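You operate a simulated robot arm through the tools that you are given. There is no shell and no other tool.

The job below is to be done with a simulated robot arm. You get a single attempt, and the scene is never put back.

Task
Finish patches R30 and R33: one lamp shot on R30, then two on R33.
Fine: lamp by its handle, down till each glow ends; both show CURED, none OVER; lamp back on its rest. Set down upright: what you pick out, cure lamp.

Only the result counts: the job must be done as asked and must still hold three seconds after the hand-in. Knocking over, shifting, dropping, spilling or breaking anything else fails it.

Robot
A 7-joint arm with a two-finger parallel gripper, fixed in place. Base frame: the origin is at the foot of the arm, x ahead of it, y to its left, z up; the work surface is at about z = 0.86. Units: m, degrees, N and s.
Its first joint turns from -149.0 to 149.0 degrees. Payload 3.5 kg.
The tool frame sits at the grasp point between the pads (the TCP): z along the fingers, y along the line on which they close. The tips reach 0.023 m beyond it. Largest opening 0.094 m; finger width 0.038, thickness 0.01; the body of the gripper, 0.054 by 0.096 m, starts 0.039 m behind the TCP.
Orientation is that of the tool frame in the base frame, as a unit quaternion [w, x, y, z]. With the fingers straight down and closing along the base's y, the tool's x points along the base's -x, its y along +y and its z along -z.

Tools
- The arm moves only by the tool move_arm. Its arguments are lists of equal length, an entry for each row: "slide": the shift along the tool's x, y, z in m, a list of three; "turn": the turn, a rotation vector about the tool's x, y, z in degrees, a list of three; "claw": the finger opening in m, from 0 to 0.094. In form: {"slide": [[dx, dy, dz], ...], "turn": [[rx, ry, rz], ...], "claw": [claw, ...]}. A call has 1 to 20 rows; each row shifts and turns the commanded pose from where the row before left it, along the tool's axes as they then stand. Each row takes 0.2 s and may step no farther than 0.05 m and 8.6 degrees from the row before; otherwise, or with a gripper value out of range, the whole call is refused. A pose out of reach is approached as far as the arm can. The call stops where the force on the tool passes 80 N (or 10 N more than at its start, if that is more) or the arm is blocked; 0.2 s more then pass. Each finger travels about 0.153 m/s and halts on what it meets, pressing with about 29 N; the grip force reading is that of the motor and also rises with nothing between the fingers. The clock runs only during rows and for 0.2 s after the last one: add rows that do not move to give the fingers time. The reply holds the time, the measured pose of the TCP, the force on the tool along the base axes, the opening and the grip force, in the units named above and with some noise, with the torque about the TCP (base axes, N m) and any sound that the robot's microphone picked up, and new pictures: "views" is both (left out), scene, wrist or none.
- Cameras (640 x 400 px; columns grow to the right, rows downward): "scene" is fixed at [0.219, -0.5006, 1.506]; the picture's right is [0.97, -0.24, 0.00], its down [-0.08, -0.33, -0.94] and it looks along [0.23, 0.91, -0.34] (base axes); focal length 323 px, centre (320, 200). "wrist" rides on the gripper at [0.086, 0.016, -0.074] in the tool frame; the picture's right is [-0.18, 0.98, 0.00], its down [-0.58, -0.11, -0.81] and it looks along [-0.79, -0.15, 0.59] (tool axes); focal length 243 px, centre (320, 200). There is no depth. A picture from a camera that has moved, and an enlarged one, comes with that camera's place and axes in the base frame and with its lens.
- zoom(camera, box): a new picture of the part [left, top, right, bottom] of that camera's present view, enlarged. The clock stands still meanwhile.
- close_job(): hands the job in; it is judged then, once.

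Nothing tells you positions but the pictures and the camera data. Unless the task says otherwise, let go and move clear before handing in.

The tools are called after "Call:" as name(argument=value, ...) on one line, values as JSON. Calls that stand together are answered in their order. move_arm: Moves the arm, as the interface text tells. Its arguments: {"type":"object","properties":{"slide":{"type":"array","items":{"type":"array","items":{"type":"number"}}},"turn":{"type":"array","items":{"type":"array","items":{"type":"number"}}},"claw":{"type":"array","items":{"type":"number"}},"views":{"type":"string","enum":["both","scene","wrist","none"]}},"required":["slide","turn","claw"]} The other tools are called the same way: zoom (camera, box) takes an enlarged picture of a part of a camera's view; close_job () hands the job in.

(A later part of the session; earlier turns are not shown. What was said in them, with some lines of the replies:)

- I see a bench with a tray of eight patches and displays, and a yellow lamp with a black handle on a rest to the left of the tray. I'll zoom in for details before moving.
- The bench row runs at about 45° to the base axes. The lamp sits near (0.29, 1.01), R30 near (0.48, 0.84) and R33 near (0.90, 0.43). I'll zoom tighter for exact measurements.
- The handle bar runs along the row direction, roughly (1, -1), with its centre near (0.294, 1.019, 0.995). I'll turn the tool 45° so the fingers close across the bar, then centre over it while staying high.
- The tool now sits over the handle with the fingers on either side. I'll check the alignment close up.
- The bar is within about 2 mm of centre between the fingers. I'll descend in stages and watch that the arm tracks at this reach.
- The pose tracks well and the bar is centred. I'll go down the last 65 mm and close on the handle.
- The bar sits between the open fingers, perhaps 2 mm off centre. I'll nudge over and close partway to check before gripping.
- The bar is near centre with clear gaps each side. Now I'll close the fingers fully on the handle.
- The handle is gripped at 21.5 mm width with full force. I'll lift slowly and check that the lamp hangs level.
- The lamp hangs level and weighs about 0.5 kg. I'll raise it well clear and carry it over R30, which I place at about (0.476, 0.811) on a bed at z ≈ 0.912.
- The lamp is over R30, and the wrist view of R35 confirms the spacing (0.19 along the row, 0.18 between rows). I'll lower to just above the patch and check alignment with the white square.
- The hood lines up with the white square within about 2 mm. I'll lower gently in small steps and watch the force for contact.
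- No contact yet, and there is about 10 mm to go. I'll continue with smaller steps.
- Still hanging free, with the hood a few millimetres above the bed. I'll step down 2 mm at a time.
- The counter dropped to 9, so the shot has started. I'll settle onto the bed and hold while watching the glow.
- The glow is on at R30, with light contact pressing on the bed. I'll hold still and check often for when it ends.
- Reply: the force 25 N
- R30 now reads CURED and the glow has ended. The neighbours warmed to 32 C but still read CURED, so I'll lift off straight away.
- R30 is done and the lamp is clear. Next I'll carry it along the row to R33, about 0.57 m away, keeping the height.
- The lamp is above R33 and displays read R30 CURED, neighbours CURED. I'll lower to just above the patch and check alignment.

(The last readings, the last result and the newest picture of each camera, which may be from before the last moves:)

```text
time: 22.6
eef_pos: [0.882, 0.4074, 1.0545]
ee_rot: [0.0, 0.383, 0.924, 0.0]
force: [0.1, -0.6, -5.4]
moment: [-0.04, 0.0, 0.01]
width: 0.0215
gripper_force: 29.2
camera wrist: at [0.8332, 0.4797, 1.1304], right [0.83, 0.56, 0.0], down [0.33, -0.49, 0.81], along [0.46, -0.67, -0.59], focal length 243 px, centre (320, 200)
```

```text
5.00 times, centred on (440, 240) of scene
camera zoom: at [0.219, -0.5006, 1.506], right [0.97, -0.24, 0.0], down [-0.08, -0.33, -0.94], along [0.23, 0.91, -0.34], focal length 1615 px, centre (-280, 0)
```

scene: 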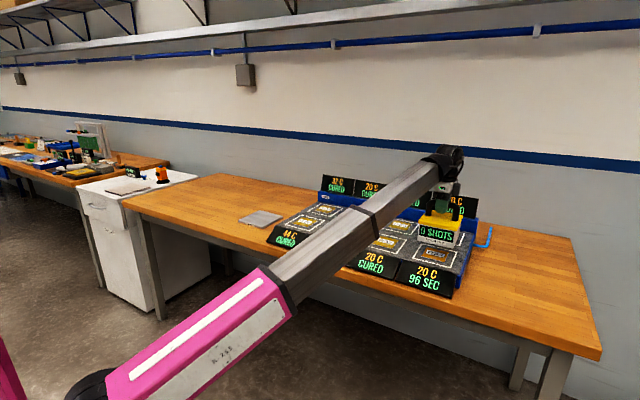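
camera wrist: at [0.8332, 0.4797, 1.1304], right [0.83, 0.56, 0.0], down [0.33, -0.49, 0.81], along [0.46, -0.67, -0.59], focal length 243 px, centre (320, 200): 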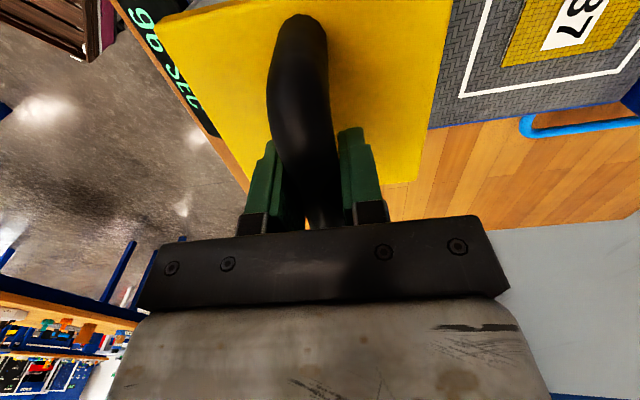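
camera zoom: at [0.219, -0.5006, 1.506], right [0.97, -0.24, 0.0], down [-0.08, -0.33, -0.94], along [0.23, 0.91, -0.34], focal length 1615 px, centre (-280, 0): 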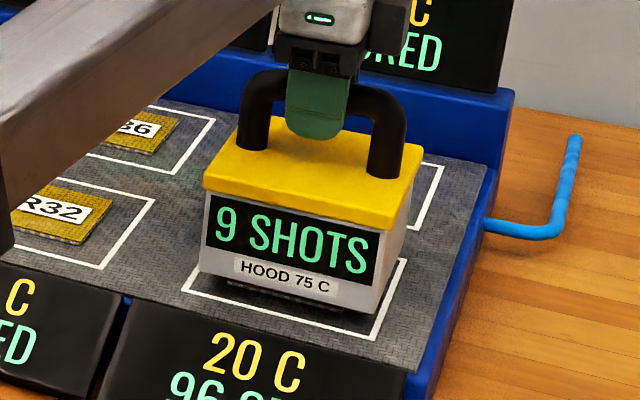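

Alignment is good to about 3-4 mm; I'll apply a small correction and continue down to just above contact.

Call:
move_arm(slide=[[0.003, -0.002, 0], [0, 0, 0.005], [0, 0, 0.005], [0, 0, 0]], turn=[[0, 0, 0], [0, 0, 0], [0, 0, 0], [0, 0, 0]], claw=[0, 0, 0, 0], views="none")

Call:
zoom(camera="scene", box=[390, 200, 490, 280])

Call:
zoom(camera="scene", box=[260, 140, 500, 300])

```text
time: 23.6
eef_pos: [0.8789, 0.409, 1.0452]
ee_rot: [0.0, 0.383, 0.924, 0.0]
force: [1.1, 0.0, -5.7]
moment: [0.03, 0.04, 0.0]
width: 0.0216
gripper_force: 29.3
```

```text
5.00 times, centred on (440, 240) of scene
camera zoom: at [0.219, -0.5006, 1.506], right [0.97, -0.24, 0.0], down [-0.08, -0.33, -0.94], along [0.23, 0.91, -0.34], focal length 1615 px, centre (-280, 0)
```

zoom: 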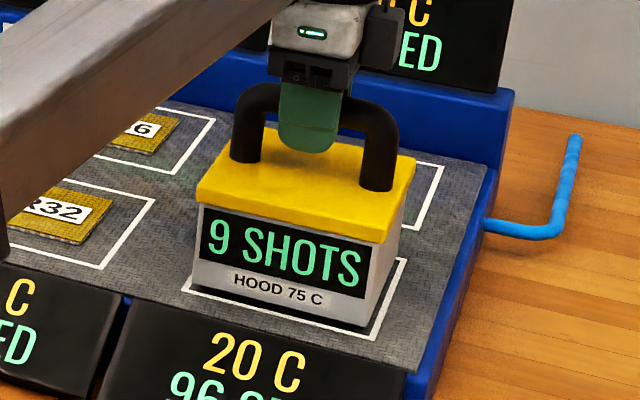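

```text
2.50 times, centred on (380, 220) of scene
camera zoom: at [0.219, -0.5006, 1.506], right [0.97, -0.24, 0.0], down [-0.08, -0.33, -0.94], along [0.23, 0.91, -0.34], focal length 807 px, centre (170, 150)
```

zoom: 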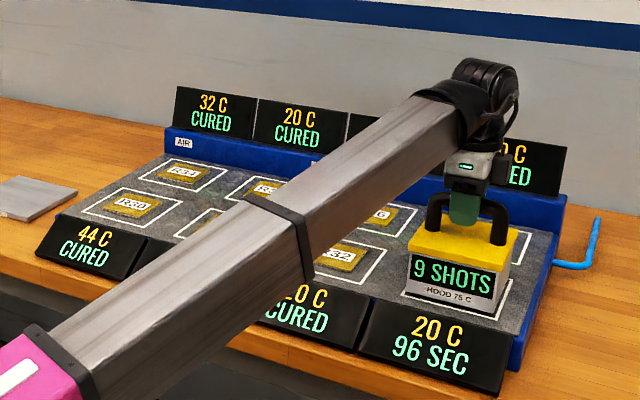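

The hood is well inside the white square. I'll touch down for the first shot on R33.

Call:
move_arm(slide=[[0, 0, 0.003], [0, 0, 0.003], [0, 0, 0.0015]], turn=[[0, 0, 0], [0, 0, 0], [0, 0, 0]], claw=[0, 0, 0], views="none")

Call:
zoom(camera="scene", box=[380, 190, 500, 300])

```text
time: 24.4
eef_pos: [0.879, 0.4091, 1.0387]
ee_rot: [0.0, 0.383, 0.924, 0.0]
force: [1.1, 1.6, 2.5]
moment: [-0.01, 0.33, 0.0]
width: 0.0216
gripper_force: 29.3
```

```text
3.64 times, centred on (440, 245) of scene
camera zoom: at [0.219, -0.5006, 1.506], right [0.97, -0.24, 0.0], down [-0.08, -0.33, -0.94], along [0.23, 0.91, -0.34], focal length 1174 px, centre (-116, 36)
```

zoom: 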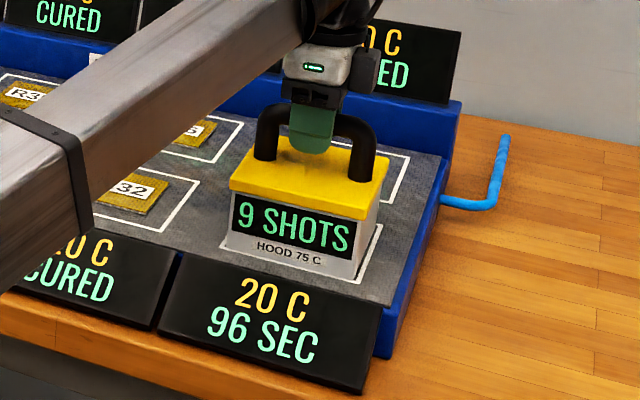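

Contact is just starting. I'll hold briefly and see whether the shot triggers.

Call:
move_arm(slide=[[0, 0, 0.0005], [0, 0, 0]], turn=[[0, 0, 0], [0, 0, 0]], claw=[0, 0], views="none")

Call:
zoom(camera="scene", box=[380, 190, 500, 300])

```text
time: 25.0
eef_pos: [0.8798, 0.4088, 1.0374]
ee_rot: [0.0, 0.383, 0.924, 0.0]
force: [5.7, 0.8, 18.4]
moment: [0.37, 0.36, 0.0]
width: 0.0215
gripper_force: 28.5
```

```text
3.64 times, centred on (440, 245) of scene
camera zoom: at [0.219, -0.5006, 1.506], right [0.97, -0.24, 0.0], down [-0.08, -0.33, -0.94], along [0.23, 0.91, -0.34], focal length 1174 px, centre (-116, 36)
```

zoom: 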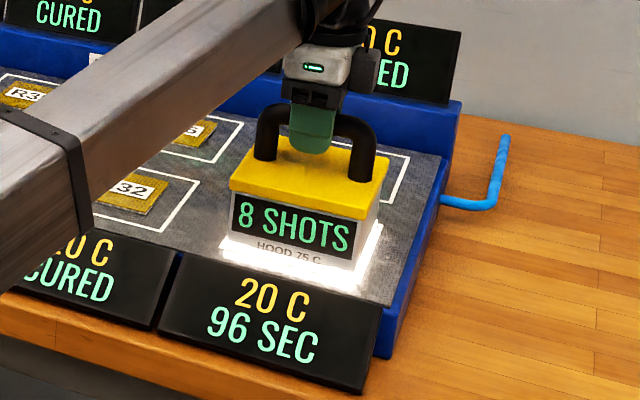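

The counter reads 8 and the hood is glowing on R33. I'll hold until the glow ends.

Call:
move_arm(slide=[[0, 0, 0], [0, 0, 0], [0, 0, 0], [0, 0, 0]], turn=[[0, 0, 0], [0, 0, 0], [0, 0, 0], [0, 0, 0]], claw=[0, 0, 0, 0], views="none")

Call:
zoom(camera="scene", box=[380, 190, 500, 300])

Call:
zoom(camera="scene", box=[260, 140, 500, 300])

```text
time: 26.0
eef_pos: [0.8794, 0.4084, 1.0379]
ee_rot: [0.001, 0.383, 0.924, 0.001]
force: [8.2, 3.6, 21.3]
moment: [-0.08, -0.06, -0.02]
width: 0.0217
gripper_force: 29.5
```

```text
3.64 times, centred on (440, 245) of scene
camera zoom: at [0.219, -0.5006, 1.506], right [0.97, -0.24, 0.0], down [-0.08, -0.33, -0.94], along [0.23, 0.91, -0.34], focal length 1174 px, centre (-116, 36)
```

zoom: 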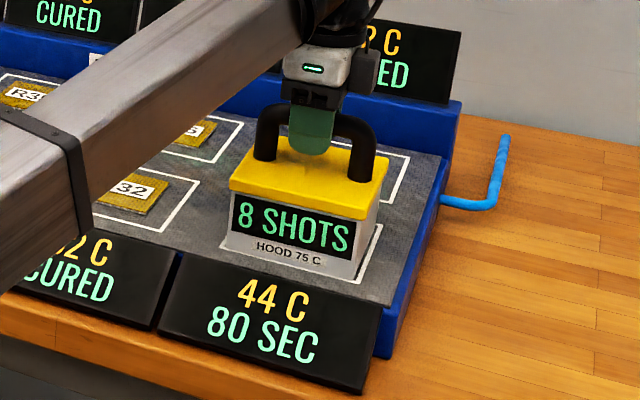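

```text
2.50 times, centred on (380, 220) of scene
camera zoom: at [0.219, -0.5006, 1.506], right [0.97, -0.24, 0.0], down [-0.08, -0.33, -0.94], along [0.23, 0.91, -0.34], focal length 807 px, centre (170, 150)
```

zoom: 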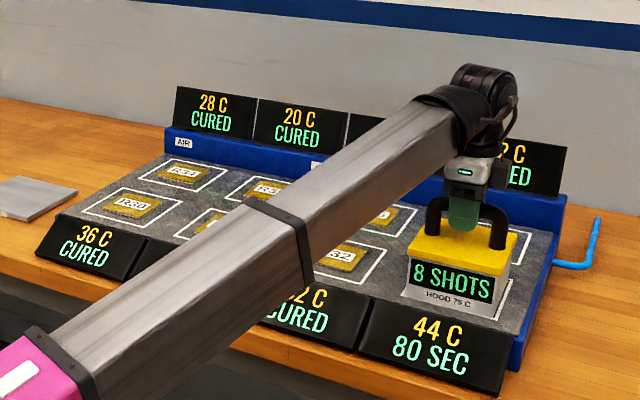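

R33's first shot ended: it reads 80 SEC at 44 C, and R30 is slowly cooling, so the second shot should follow promptly. I'll lift about 20 mm to re-arm and set straight back down.

Call:
move_arm(slide=[[0, 0, -0.003], [0, 0, -0.012], [0, 0, -0.005], [0, 0, 0.008], [0, 0, 0.006], [0, 0, 0.003], [0, 0, 0.002], [0, 0, 0.001], [0, 0, 0]], turn=[[0, 0, 0], [0, 0, 0], [0, 0, 0], [0, 0, 0], [0, 0, 0], [0, 0, 0], [0, 0, 0], [0, 0, 0], [0, 0, 0]], claw=[0, 0, 0, 0, 0, 0, 0, 0, 0], views="none")

Call:
zoom(camera="scene", box=[380, 190, 500, 300])

```text
time: 28.0
eef_pos: [0.8795, 0.4086, 1.0373]
ee_rot: [0.001, 0.383, 0.924, 0.0]
force: [2.0, 0.4, -0.8]
moment: [-0.03, 0.14, 0.0]
width: 0.0214
gripper_force: 29.2
```

```text
3.64 times, centred on (440, 245) of scene
camera zoom: at [0.219, -0.5006, 1.506], right [0.97, -0.24, 0.0], down [-0.08, -0.33, -0.94], along [0.23, 0.91, -0.34], focal length 1174 px, centre (-116, 36)
```

zoom: 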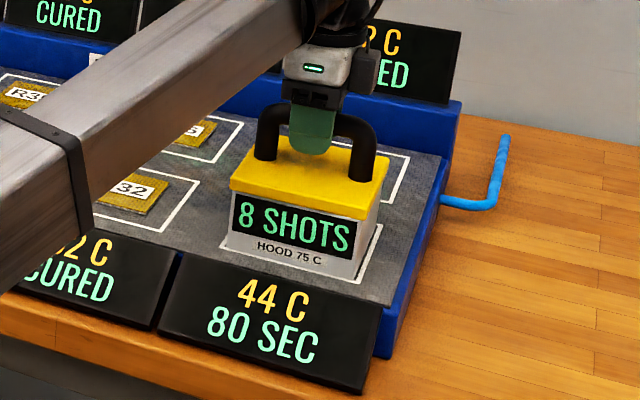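

The hood is touching again and the counter still reads 8. I'll hold with a slight press for the second shot.

Call:
move_arm(slide=[[0, 0, 0.0003], [0, 0, 0]], turn=[[0, 0, 0], [0, 0, 0]], claw=[0, 0], views="none")

Call:
zoom(camera="scene", box=[380, 190, 500, 300])

```text
time: 28.6
eef_pos: [0.8794, 0.4082, 1.037]
ee_rot: [0.0, 0.383, 0.924, 0.001]
force: [4.8, 2.0, 6.9]
moment: [0.28, 0.44, -0.14]
width: 0.0215
gripper_force: 29.2
```

```text
3.64 times, centred on (440, 245) of scene
camera zoom: at [0.219, -0.5006, 1.506], right [0.97, -0.24, 0.0], down [-0.08, -0.33, -0.94], along [0.23, 0.91, -0.34], focal length 1174 px, centre (-116, 36)
```

zoom: 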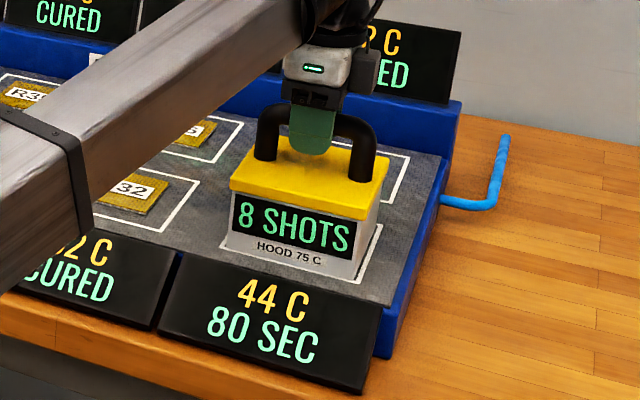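

It hasn't triggered yet. I'll hold another moment with a touch more press.

Call:
move_arm(slide=[[0, 0, 0.0004], [0, 0, 0]], turn=[[0, 0, 0], [0, 0, 0]], claw=[0, 0], views="none")

Call:
zoom(camera="scene", box=[380, 190, 500, 300])

```text
time: 29.2
eef_pos: [0.8789, 0.4089, 1.037]
ee_rot: [0.001, 0.382, 0.924, 0.001]
force: [7.3, 4.6, 17.6]
moment: [0.29, 0.27, -0.08]
width: 0.0212
gripper_force: 29.4
```

```text
3.64 times, centred on (440, 245) of scene
camera zoom: at [0.219, -0.5006, 1.506], right [0.97, -0.24, 0.0], down [-0.08, -0.33, -0.94], along [0.23, 0.91, -0.34], focal length 1174 px, centre (-116, 36)
```

zoom: 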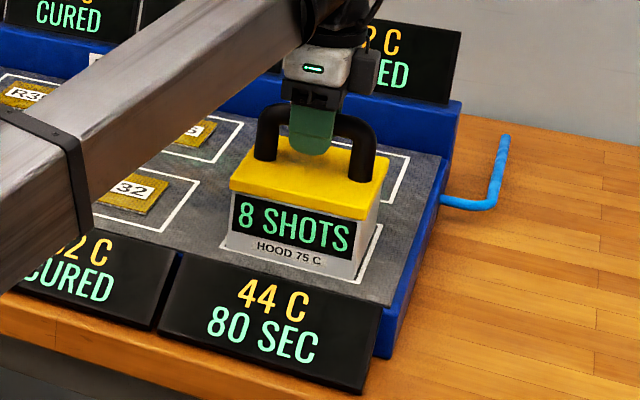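

It pressed firmly without triggering, so the re-arm needs a higher lift. I'll raise about 70 mm and come straight back down while R33 is still at 44 C.

Call:
move_arm(slide=[[0, 0, -0.004], [0, 0, -0.03], [0, 0, -0.036], [0, 0, 0.025], [0, 0, 0.03], [0, 0, 0.009], [0, 0, 0.003], [0, 0, 0.002], [0, 0, 0.0005]], turn=[[0, 0, 0], [0, 0, 0], [0, 0, 0], [0, 0, 0], [0, 0, 0], [0, 0, 0], [0, 0, 0], [0, 0, 0], [0, 0, 0]], claw=[0, 0, 0, 0, 0, 0, 0, 0, 0], views="none")

Call:
zoom(camera="scene", box=[380, 190, 500, 300])

```text
time: 31.2
eef_pos: [0.8783, 0.4098, 1.0366]
ee_rot: [0.0, 0.382, 0.924, 0.0]
force: [-0.6, 1.8, -0.5]
moment: [-0.28, 0.11, -0.02]
width: 0.0215
gripper_force: 28.8
```

```text
3.64 times, centred on (440, 245) of scene
camera zoom: at [0.219, -0.5006, 1.506], right [0.97, -0.24, 0.0], down [-0.08, -0.33, -0.94], along [0.23, 0.91, -0.34], focal length 1174 px, centre (-116, 36)
```

zoom: 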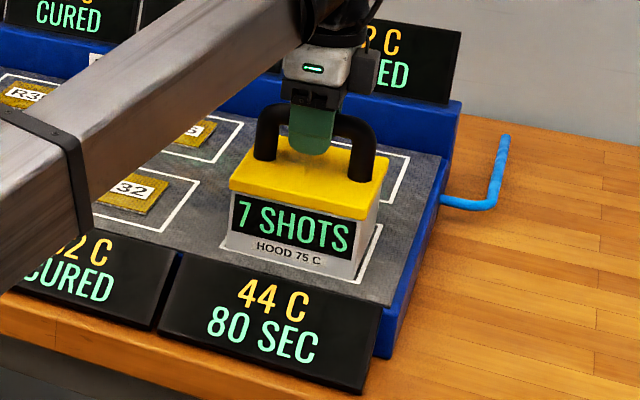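

The counter now reads 7, so the second R33 shot has triggered with the patch still at 44 C. I'll hold still until its glow ends.

Call:
move_arm(slide=[[0, 0, 0.0003], [0, 0, 0], [0, 0, 0]], turn=[[0, 0, 0], [0, 0, 0], [0, 0, 0]], claw=[0, 0, 0], views="none")

Call:
zoom(camera="scene", box=[380, 190, 500, 300])

```text
time: 32.0
eef_pos: [0.8787, 0.4084, 1.0375]
ee_rot: [0.001, 0.382, 0.924, 0.001]
force: [2.3, 3.7, 8.6]
moment: [-0.01, 0.05, -0.04]
width: 0.0215
gripper_force: 29.3
```

```text
3.64 times, centred on (440, 245) of scene
camera zoom: at [0.219, -0.5006, 1.506], right [0.97, -0.24, 0.0], down [-0.08, -0.33, -0.94], along [0.23, 0.91, -0.34], focal length 1174 px, centre (-116, 36)
```

zoom: 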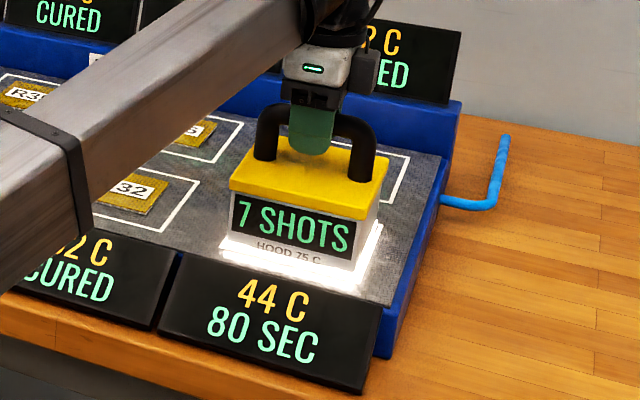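

The glow is on for R33's second shot. I'll keep holding.

Call:
move_arm(slide=[[0, 0, 0], [0, 0, 0]], turn=[[0, 0, 0], [0, 0, 0]], claw=[0, 0], views="none")

Call:
zoom(camera="scene", box=[380, 190, 500, 300])

```text
time: 32.6
eef_pos: [0.8784, 0.4089, 1.0372]
ee_rot: [0.0, 0.383, 0.924, 0.0]
force: [3.4, 5.3, 13.2]
moment: [0.0, 0.08, 0.0]
width: 0.0215
gripper_force: 29.0
```

```text
3.64 times, centred on (440, 245) of scene
camera zoom: at [0.219, -0.5006, 1.506], right [0.97, -0.24, 0.0], down [-0.08, -0.33, -0.94], along [0.23, 0.91, -0.34], focal length 1174 px, centre (-116, 36)
```

zoom: 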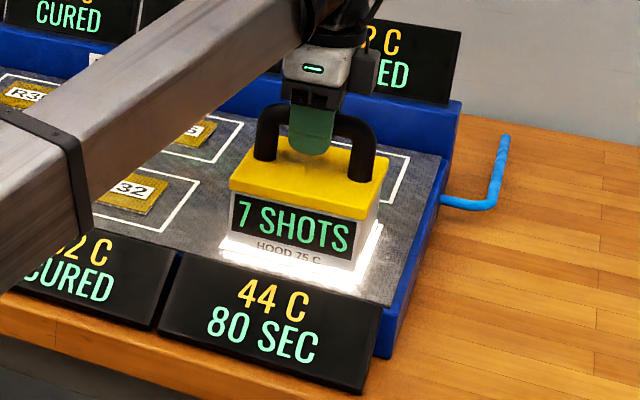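

Still glowing. I'll hold a little longer.

Call:
move_arm(slide=[[0, 0, 0], [0, 0, 0]], turn=[[0, 0, 0], [0, 0, 0]], claw=[0, 0], views="none")

Call:
zoom(camera="scene", box=[380, 190, 500, 300])

```text
time: 33.2
eef_pos: [0.8792, 0.4084, 1.0373]
ee_rot: [0.0, 0.383, 0.924, 0.0]
force: [5.1, 6.1, 14.3]
moment: [0.04, 0.07, -0.01]
width: 0.0217
gripper_force: 29.1
```

```text
3.64 times, centred on (440, 245) of scene
camera zoom: at [0.219, -0.5006, 1.506], right [0.97, -0.24, 0.0], down [-0.08, -0.33, -0.94], along [0.23, 0.91, -0.34], focal length 1174 px, centre (-116, 36)
```

zoom: 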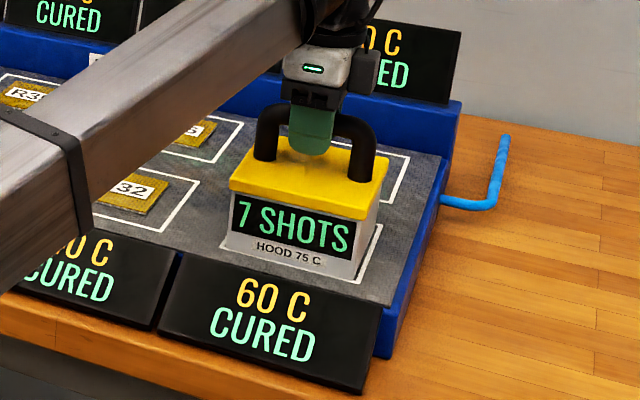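

R33 reads CURED at 60 C and the glow has ended. I'll lift off straight up and carry the lamp back along the row towards its rest.

Call:
move_arm(slide=[[0, 0, -0.004], [0, 0, -0.03], [0, 0, -0.04], [0.015, 0, 0], [0.03, 0, 0], [0.034, 0, 0], [0.034, 0, 0], [0.034, 0, 0], [0.034, 0, 0], [0.034, 0, 0], [0.034, 0, 0], [0.034, 0, 0], [0.034, 0, 0], [0.034, 0, 0], [0.034, 0, 0], [0.034, 0, 0], [0.034, 0, 0], [0.034, 0, 0], [0.034, 0, 0], [0.0, 0, 0]], turn=[[0, 0, 0], [0, 0, 0], [0, 0, 0], [0, 0, 0], [0, 0, 0], [0, 0, 0], [0, 0, 0], [0, 0, 0], [0, 0, 0], [0, 0, 0], [0, 0, 0], [0, 0, 0], [0, 0, 0], [0, 0, 0], [0, 0, 0], [0, 0, 0], [0, 0, 0], [0, 0, 0], [0, 0, 0], [0, 0, 0]], claw=[0, 0, 0, 0, 0, 0, 0, 0, 0, 0, 0, 0, 0, 0, 0, 0, 0, 0, 0, 0], views="scene")

Call:
zoom(camera="scene", box=[260, 140, 500, 300])

```text
time: 37.4
eef_pos: [0.5115, 0.777, 1.1102]
ee_rot: [0.001, 0.383, 0.924, 0.0]
force: [0.7, -0.2, -6.2]
moment: [0.01, -0.03, 0.0]
width: 0.0216
gripper_force: 28.4
```

scene: 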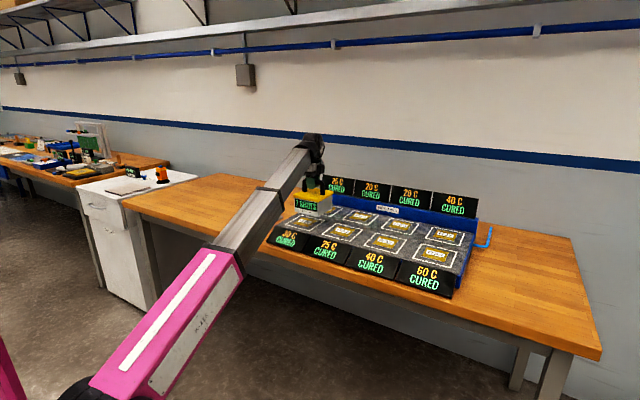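

```text
2.50 times, centred on (380, 220) of scene
camera zoom: at [0.219, -0.5006, 1.506], right [0.97, -0.24, 0.0], down [-0.08, -0.33, -0.94], along [0.23, 0.91, -0.34], focal length 807 px, centre (170, 150)
```

zoom: 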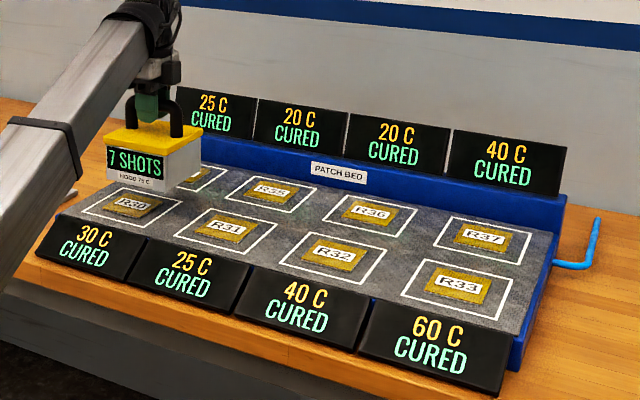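

All eight displays read CURED. I'll carry the lamp on to above its rest.

Call:
move_arm(slide=[[0.02, 0, 0], [0.034, 0.0021, 0], [0.034, 0.0021, 0], [0.034, 0.0021, 0], [0.034, 0.0021, 0], [0.034, 0.0021, 0], [0.034, 0.0021, 0], [0.034, 0.0021, 0], [0.034, 0.0023, 0], [0.0201, 0, 0], [0.012, 0, 0], [0, 0, 0], [0, 0, 0.02], [0, 0, 0.02], [0, 0, 0.02], [0, 0, 0]], turn=[[0, 0, 0], [0, 0, 0], [0, 0, 0], [0, 0, 0], [0, 0, 0], [0, 0, 0], [0, 0, 0], [0, 0, 0], [0, 0, 0], [0, 0, 0], [0, 0, 0], [0, 0, 0], [0, 0, 0], [0, 0, 0], [0, 0, 0], [0, 0, 0]], claw=[0, 0, 0, 0, 0, 0, 0, 0, 0, 0, 0, 0, 0, 0, 0, 0])

Call:
zoom(camera="scene", box=[220, 150, 320, 240])

```text
time: 40.8
eef_pos: [0.2929, 1.0175, 1.0514]
ee_rot: [0.0, 0.382, 0.924, 0.0]
force: [0.4, -0.5, -4.9]
moment: [0.08, 0.05, 0.01]
width: 0.0216
gripper_force: 29.0
camera wrist: at [0.244, 1.0904, 1.1255], right [0.83, 0.56, 0.0], down [0.33, -0.49, 0.81], along [0.46, -0.67, -0.59], focal length 243 px, centre (320, 200)
```

scene: 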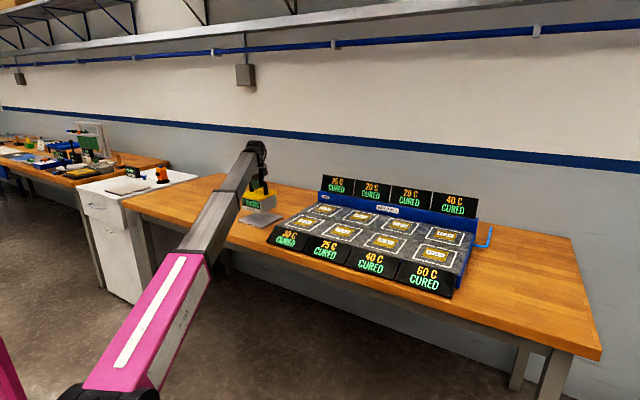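
wrist: 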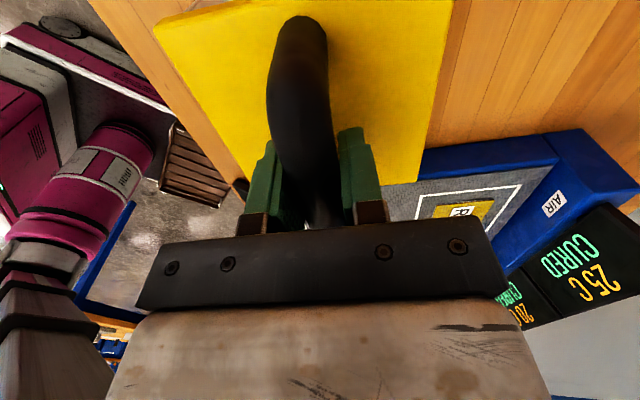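

```text
4.44 times, centred on (270, 195) of scene
camera zoom: at [0.219, -0.5006, 1.506], right [0.97, -0.24, 0.0], down [-0.08, -0.33, -0.94], along [0.23, 0.91, -0.34], focal length 1435 px, centre (542, 222)
```

zoom: 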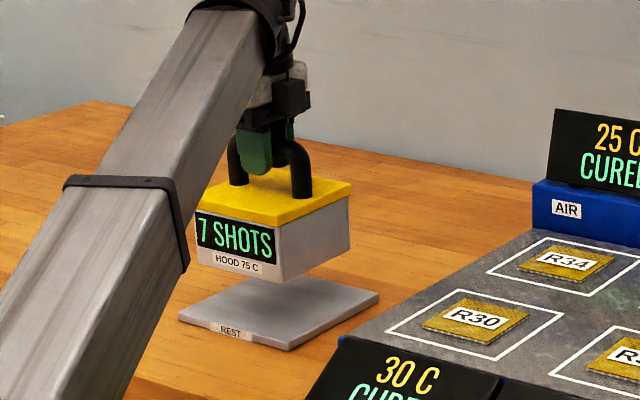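

The lamp is directly over its rest. I'll lower to about 12 mm above, then step down gently.

Call:
move_arm(slide=[[0, 0, 0.012], [0, 0, 0.012], [0, 0, 0.01], [0, 0, 0.008], [0, 0, 0]], turn=[[0, 0, 0], [0, 0, 0], [0, 0, 0], [0, 0, 0], [0, 0, 0]], claw=[0, 0, 0, 0, 0], views="none")

Call:
zoom(camera="scene", box=[220, 150, 320, 240])

```text
time: 42.0
eef_pos: [0.2931, 1.0177, 1.0081]
ee_rot: [0.0, 0.383, 0.924, -0.001]
force: [0.1, 0.0, -5.4]
moment: [-0.01, 0.03, -0.01]
width: 0.0214
gripper_force: 29.0
```

```text
4.44 times, centred on (270, 195) of scene
camera zoom: at [0.219, -0.5006, 1.506], right [0.97, -0.24, 0.0], down [-0.08, -0.33, -0.94], along [0.23, 0.91, -0.34], focal length 1435 px, centre (542, 222)
```

zoom: 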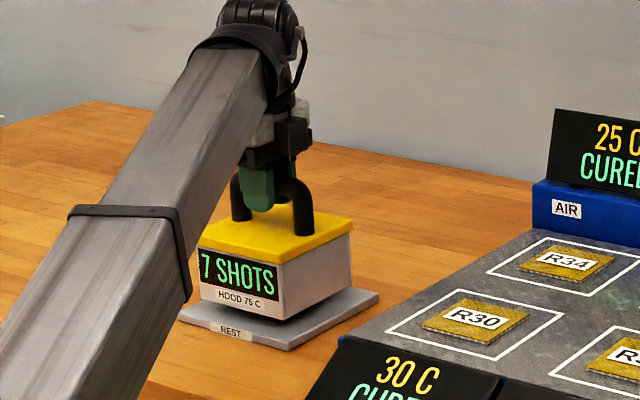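

The lamp hangs level, about 12 mm above the rest plate. I'll continue down in small steps.

Call:
move_arm(slide=[[0, 0, 0.004], [0, 0, 0.003], [0, 0, 0.002], [0, 0, 0.001], [0, 0, 0]], turn=[[0, 0, 0], [0, 0, 0], [0, 0, 0], [0, 0, 0], [0, 0, 0]], claw=[0, 0, 0, 0, 0], views="none")

Call:
zoom(camera="scene", box=[230, 170, 300, 230])

```text
time: 43.2
eef_pos: [0.2943, 1.0181, 0.9987]
ee_rot: [0.001, 0.383, 0.924, 0.0]
force: [0.4, -0.3, -4.9]
moment: [-0.01, 0.04, 0.0]
width: 0.0217
gripper_force: 28.9
```

```text
6.67 times, centred on (265, 200) of scene
camera zoom: at [0.219, -0.5006, 1.506], right [0.97, -0.24, 0.0], down [-0.08, -0.33, -0.94], along [0.23, 0.91, -0.34], focal length 2153 px, centre (687, 200)
```

zoom: 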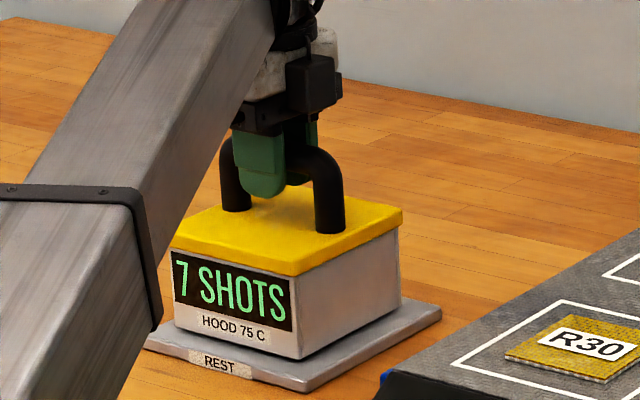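

Call:
move_arm(slide=[[0, 0, 0.001], [0, 0, 0.001], [0, 0, 0.0005], [0, 0, 0]], turn=[[0, 0, 0], [0, 0, 0], [0, 0, 0], [0, 0, 0]], claw=[0, 0, 0, 0], views="none")

```text
time: 44.2
eef_pos: [0.2935, 1.0189, 0.9961]
ee_rot: [0.0, 0.383, 0.924, 0.0]
force: [0.2, 0.0, -4.8]
moment: [0.03, 0.0, 0.01]
width: 0.0216
gripper_force: 28.9
```

No contact yet: the force still shows the full lamp weight. I'll go another millimetre in half-millimetre steps.

Call:
move_arm(slide=[[0, 0, 0.0005], [0, 0, 0.0005], [0, 0, 0]], turn=[[0, 0, 0], [0, 0, 0], [0, 0, 0]], claw=[0, 0, 0], views="none")

```text
time: 45.0
eef_pos: [0.2934, 1.0183, 0.9947]
ee_rot: [0.0, 0.382, 0.924, 0.0]
force: [1.2, 2.9, 3.2]
moment: [-0.39, -0.13, 0.03]
width: 0.0214
gripper_force: 28.8
```

The lamp is seated on the rest with light contact. I'll open the fingers and check before rising.

Call:
move_arm(slide=[[0, 0, 0], [0, 0, 0], [0, 0, 0], [0, 0, 0], [0, 0, 0]], turn=[[0, 0, 0], [0, 0, 0], [0, 0, 0], [0, 0, 0], [0, 0, 0]], claw=[0.024, 0.04, 0.065, 0.09, 0.09])

Call:
zoom(camera="scene", box=[230, 170, 300, 230])

```text
time: 46.2
eef_pos: [0.2941, 1.0183, 0.9948]
ee_rot: [0.0, 0.382, 0.924, 0.0]
force: [0.1, -0.9, -0.4]
moment: [0.01, 0.01, 0.02]
width: 0.0902
gripper_force: 0.2
camera wrist: at [0.2442, 1.0901, 1.0701], right [0.83, 0.56, 0.0], down [0.33, -0.49, 0.81], along [0.46, -0.67, -0.59], focal length 243 px, centre (320, 200)
```

scene: 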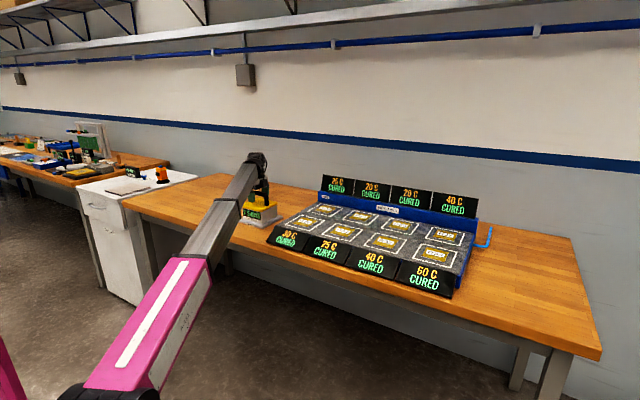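
wrist: 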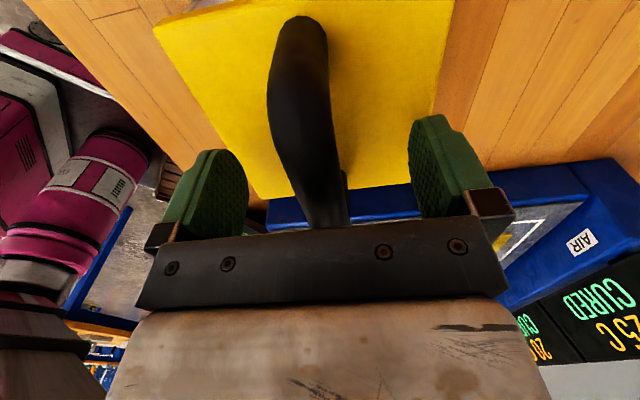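

```text
6.67 times, centred on (265, 200) of scene
camera zoom: at [0.219, -0.5006, 1.506], right [0.97, -0.24, 0.0], down [-0.08, -0.33, -0.94], along [0.23, 0.91, -0.34], focal length 2153 px, centre (687, 200)
```

zoom: 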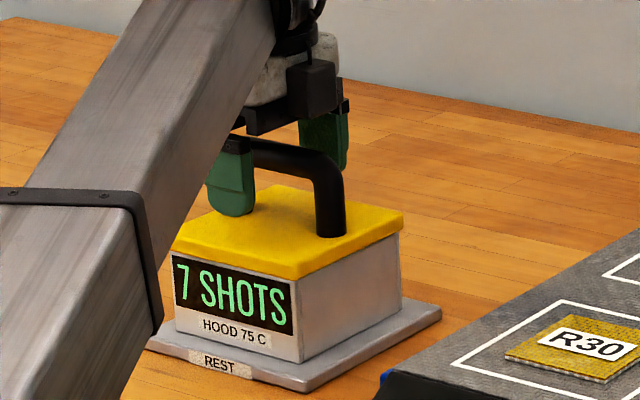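

The lamp stands upright on the rest and the fingers are open. I'll rise straight up, clear of the handle.

Call:
move_arm(slide=[[0, 0, -0.01], [0, 0, -0.02], [0, 0, -0.03], [0, 0, -0.035], [0, 0, -0.035], [0, 0, -0.035], [0, 0, 0]], turn=[[0, 0, 0], [0, 0, 0], [0, 0, 0], [0, 0, 0], [0, 0, 0], [0, 0, 0], [0, 0, 0]], claw=[0.09, 0.09, 0.09, 0.09, 0.09, 0.09, 0.09])

Call:
zoom(camera="scene", box=[230, 160, 490, 310])

Call:
zoom(camera="scene", box=[230, 180, 300, 230])

```text
time: 47.8
eef_pos: [0.2923, 1.0185, 1.16]
ee_rot: [-0.001, 0.383, 0.924, 0.001]
force: [-0.3, -0.9, 0.2]
moment: [-0.01, 0.0, 0.02]
width: 0.0899
gripper_force: 0.0
camera wrist: at [0.2432, 1.0901, 1.2352], right [0.83, 0.56, 0.0], down [0.33, -0.49, 0.81], along [0.46, -0.67, -0.59], focal length 243 px, centre (320, 200)
```

scene: 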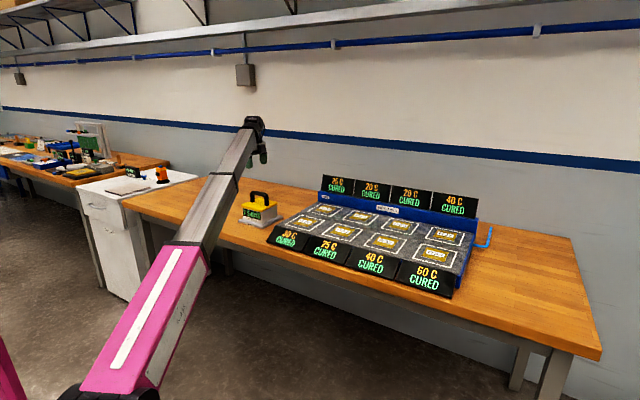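
wrist: 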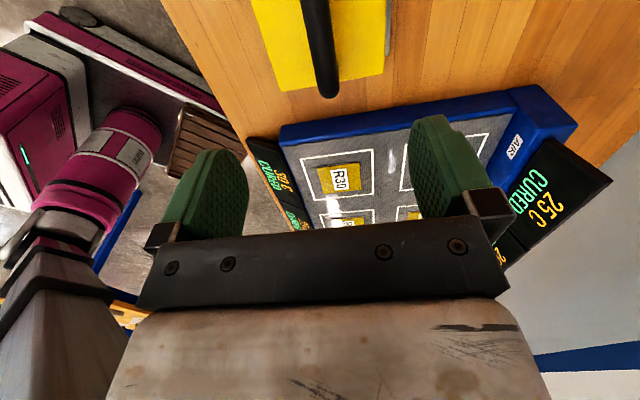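

```text
2.46 times, centred on (360, 235) of scene
camera zoom: at [0.219, -0.5006, 1.506], right [0.97, -0.24, 0.0], down [-0.08, -0.33, -0.94], along [0.23, 0.91, -0.34], focal length 795 px, centre (222, 114)
```

zoom: 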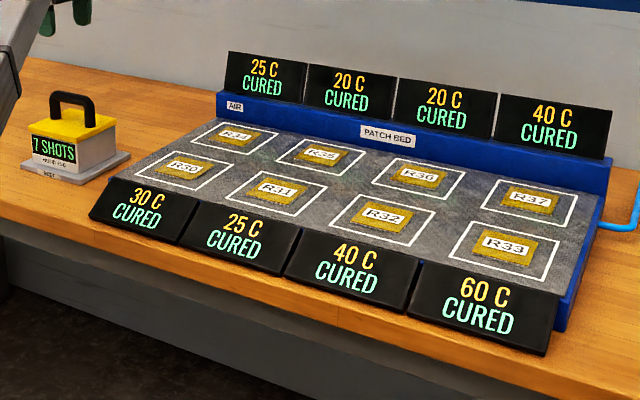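

```text
8.00 times, centred on (265, 205) of scene
camera zoom: at [0.219, -0.5006, 1.506], right [0.97, -0.24, 0.0], down [-0.08, -0.33, -0.94], along [0.23, 0.91, -0.34], focal length 2584 px, centre (760, 160)
```

zoom: 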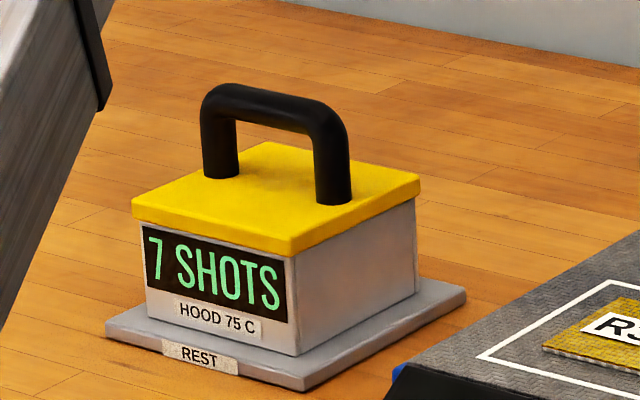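

All eight patches read CURED, with 7 shots left on the lamp. It stands upright on its rest, the rest plate hasn't moved, and the gripper is clear, so I'm handing the job in.

Call:
close_job()

```text
The job is handed in.
```

R30 and R33 both show CURED, and no patch shows OVER. The lamp is back upright on its rest, and the job is handed in.

- **R30:** one shot, held down until the glow ended.
- **R33:** two shots, each held down until the glow ended. After the first, a 20 mm lift was too small to re-arm the lamp. I pressed down again and nothing fired, so I lifted about 70 mm and the second shot fired normally.
- **Shot count:** the lamp went from 10 to 7 shots, which matches the three used.
- **Other patches:** the lamp warmed some of them, but all still read CURED. R33 was the warmest at 60 C.
- **Lamp and arm:** I held the lamp only by its handle. The rest plate looks unmoved, and the gripper is open and clear above the lamp.
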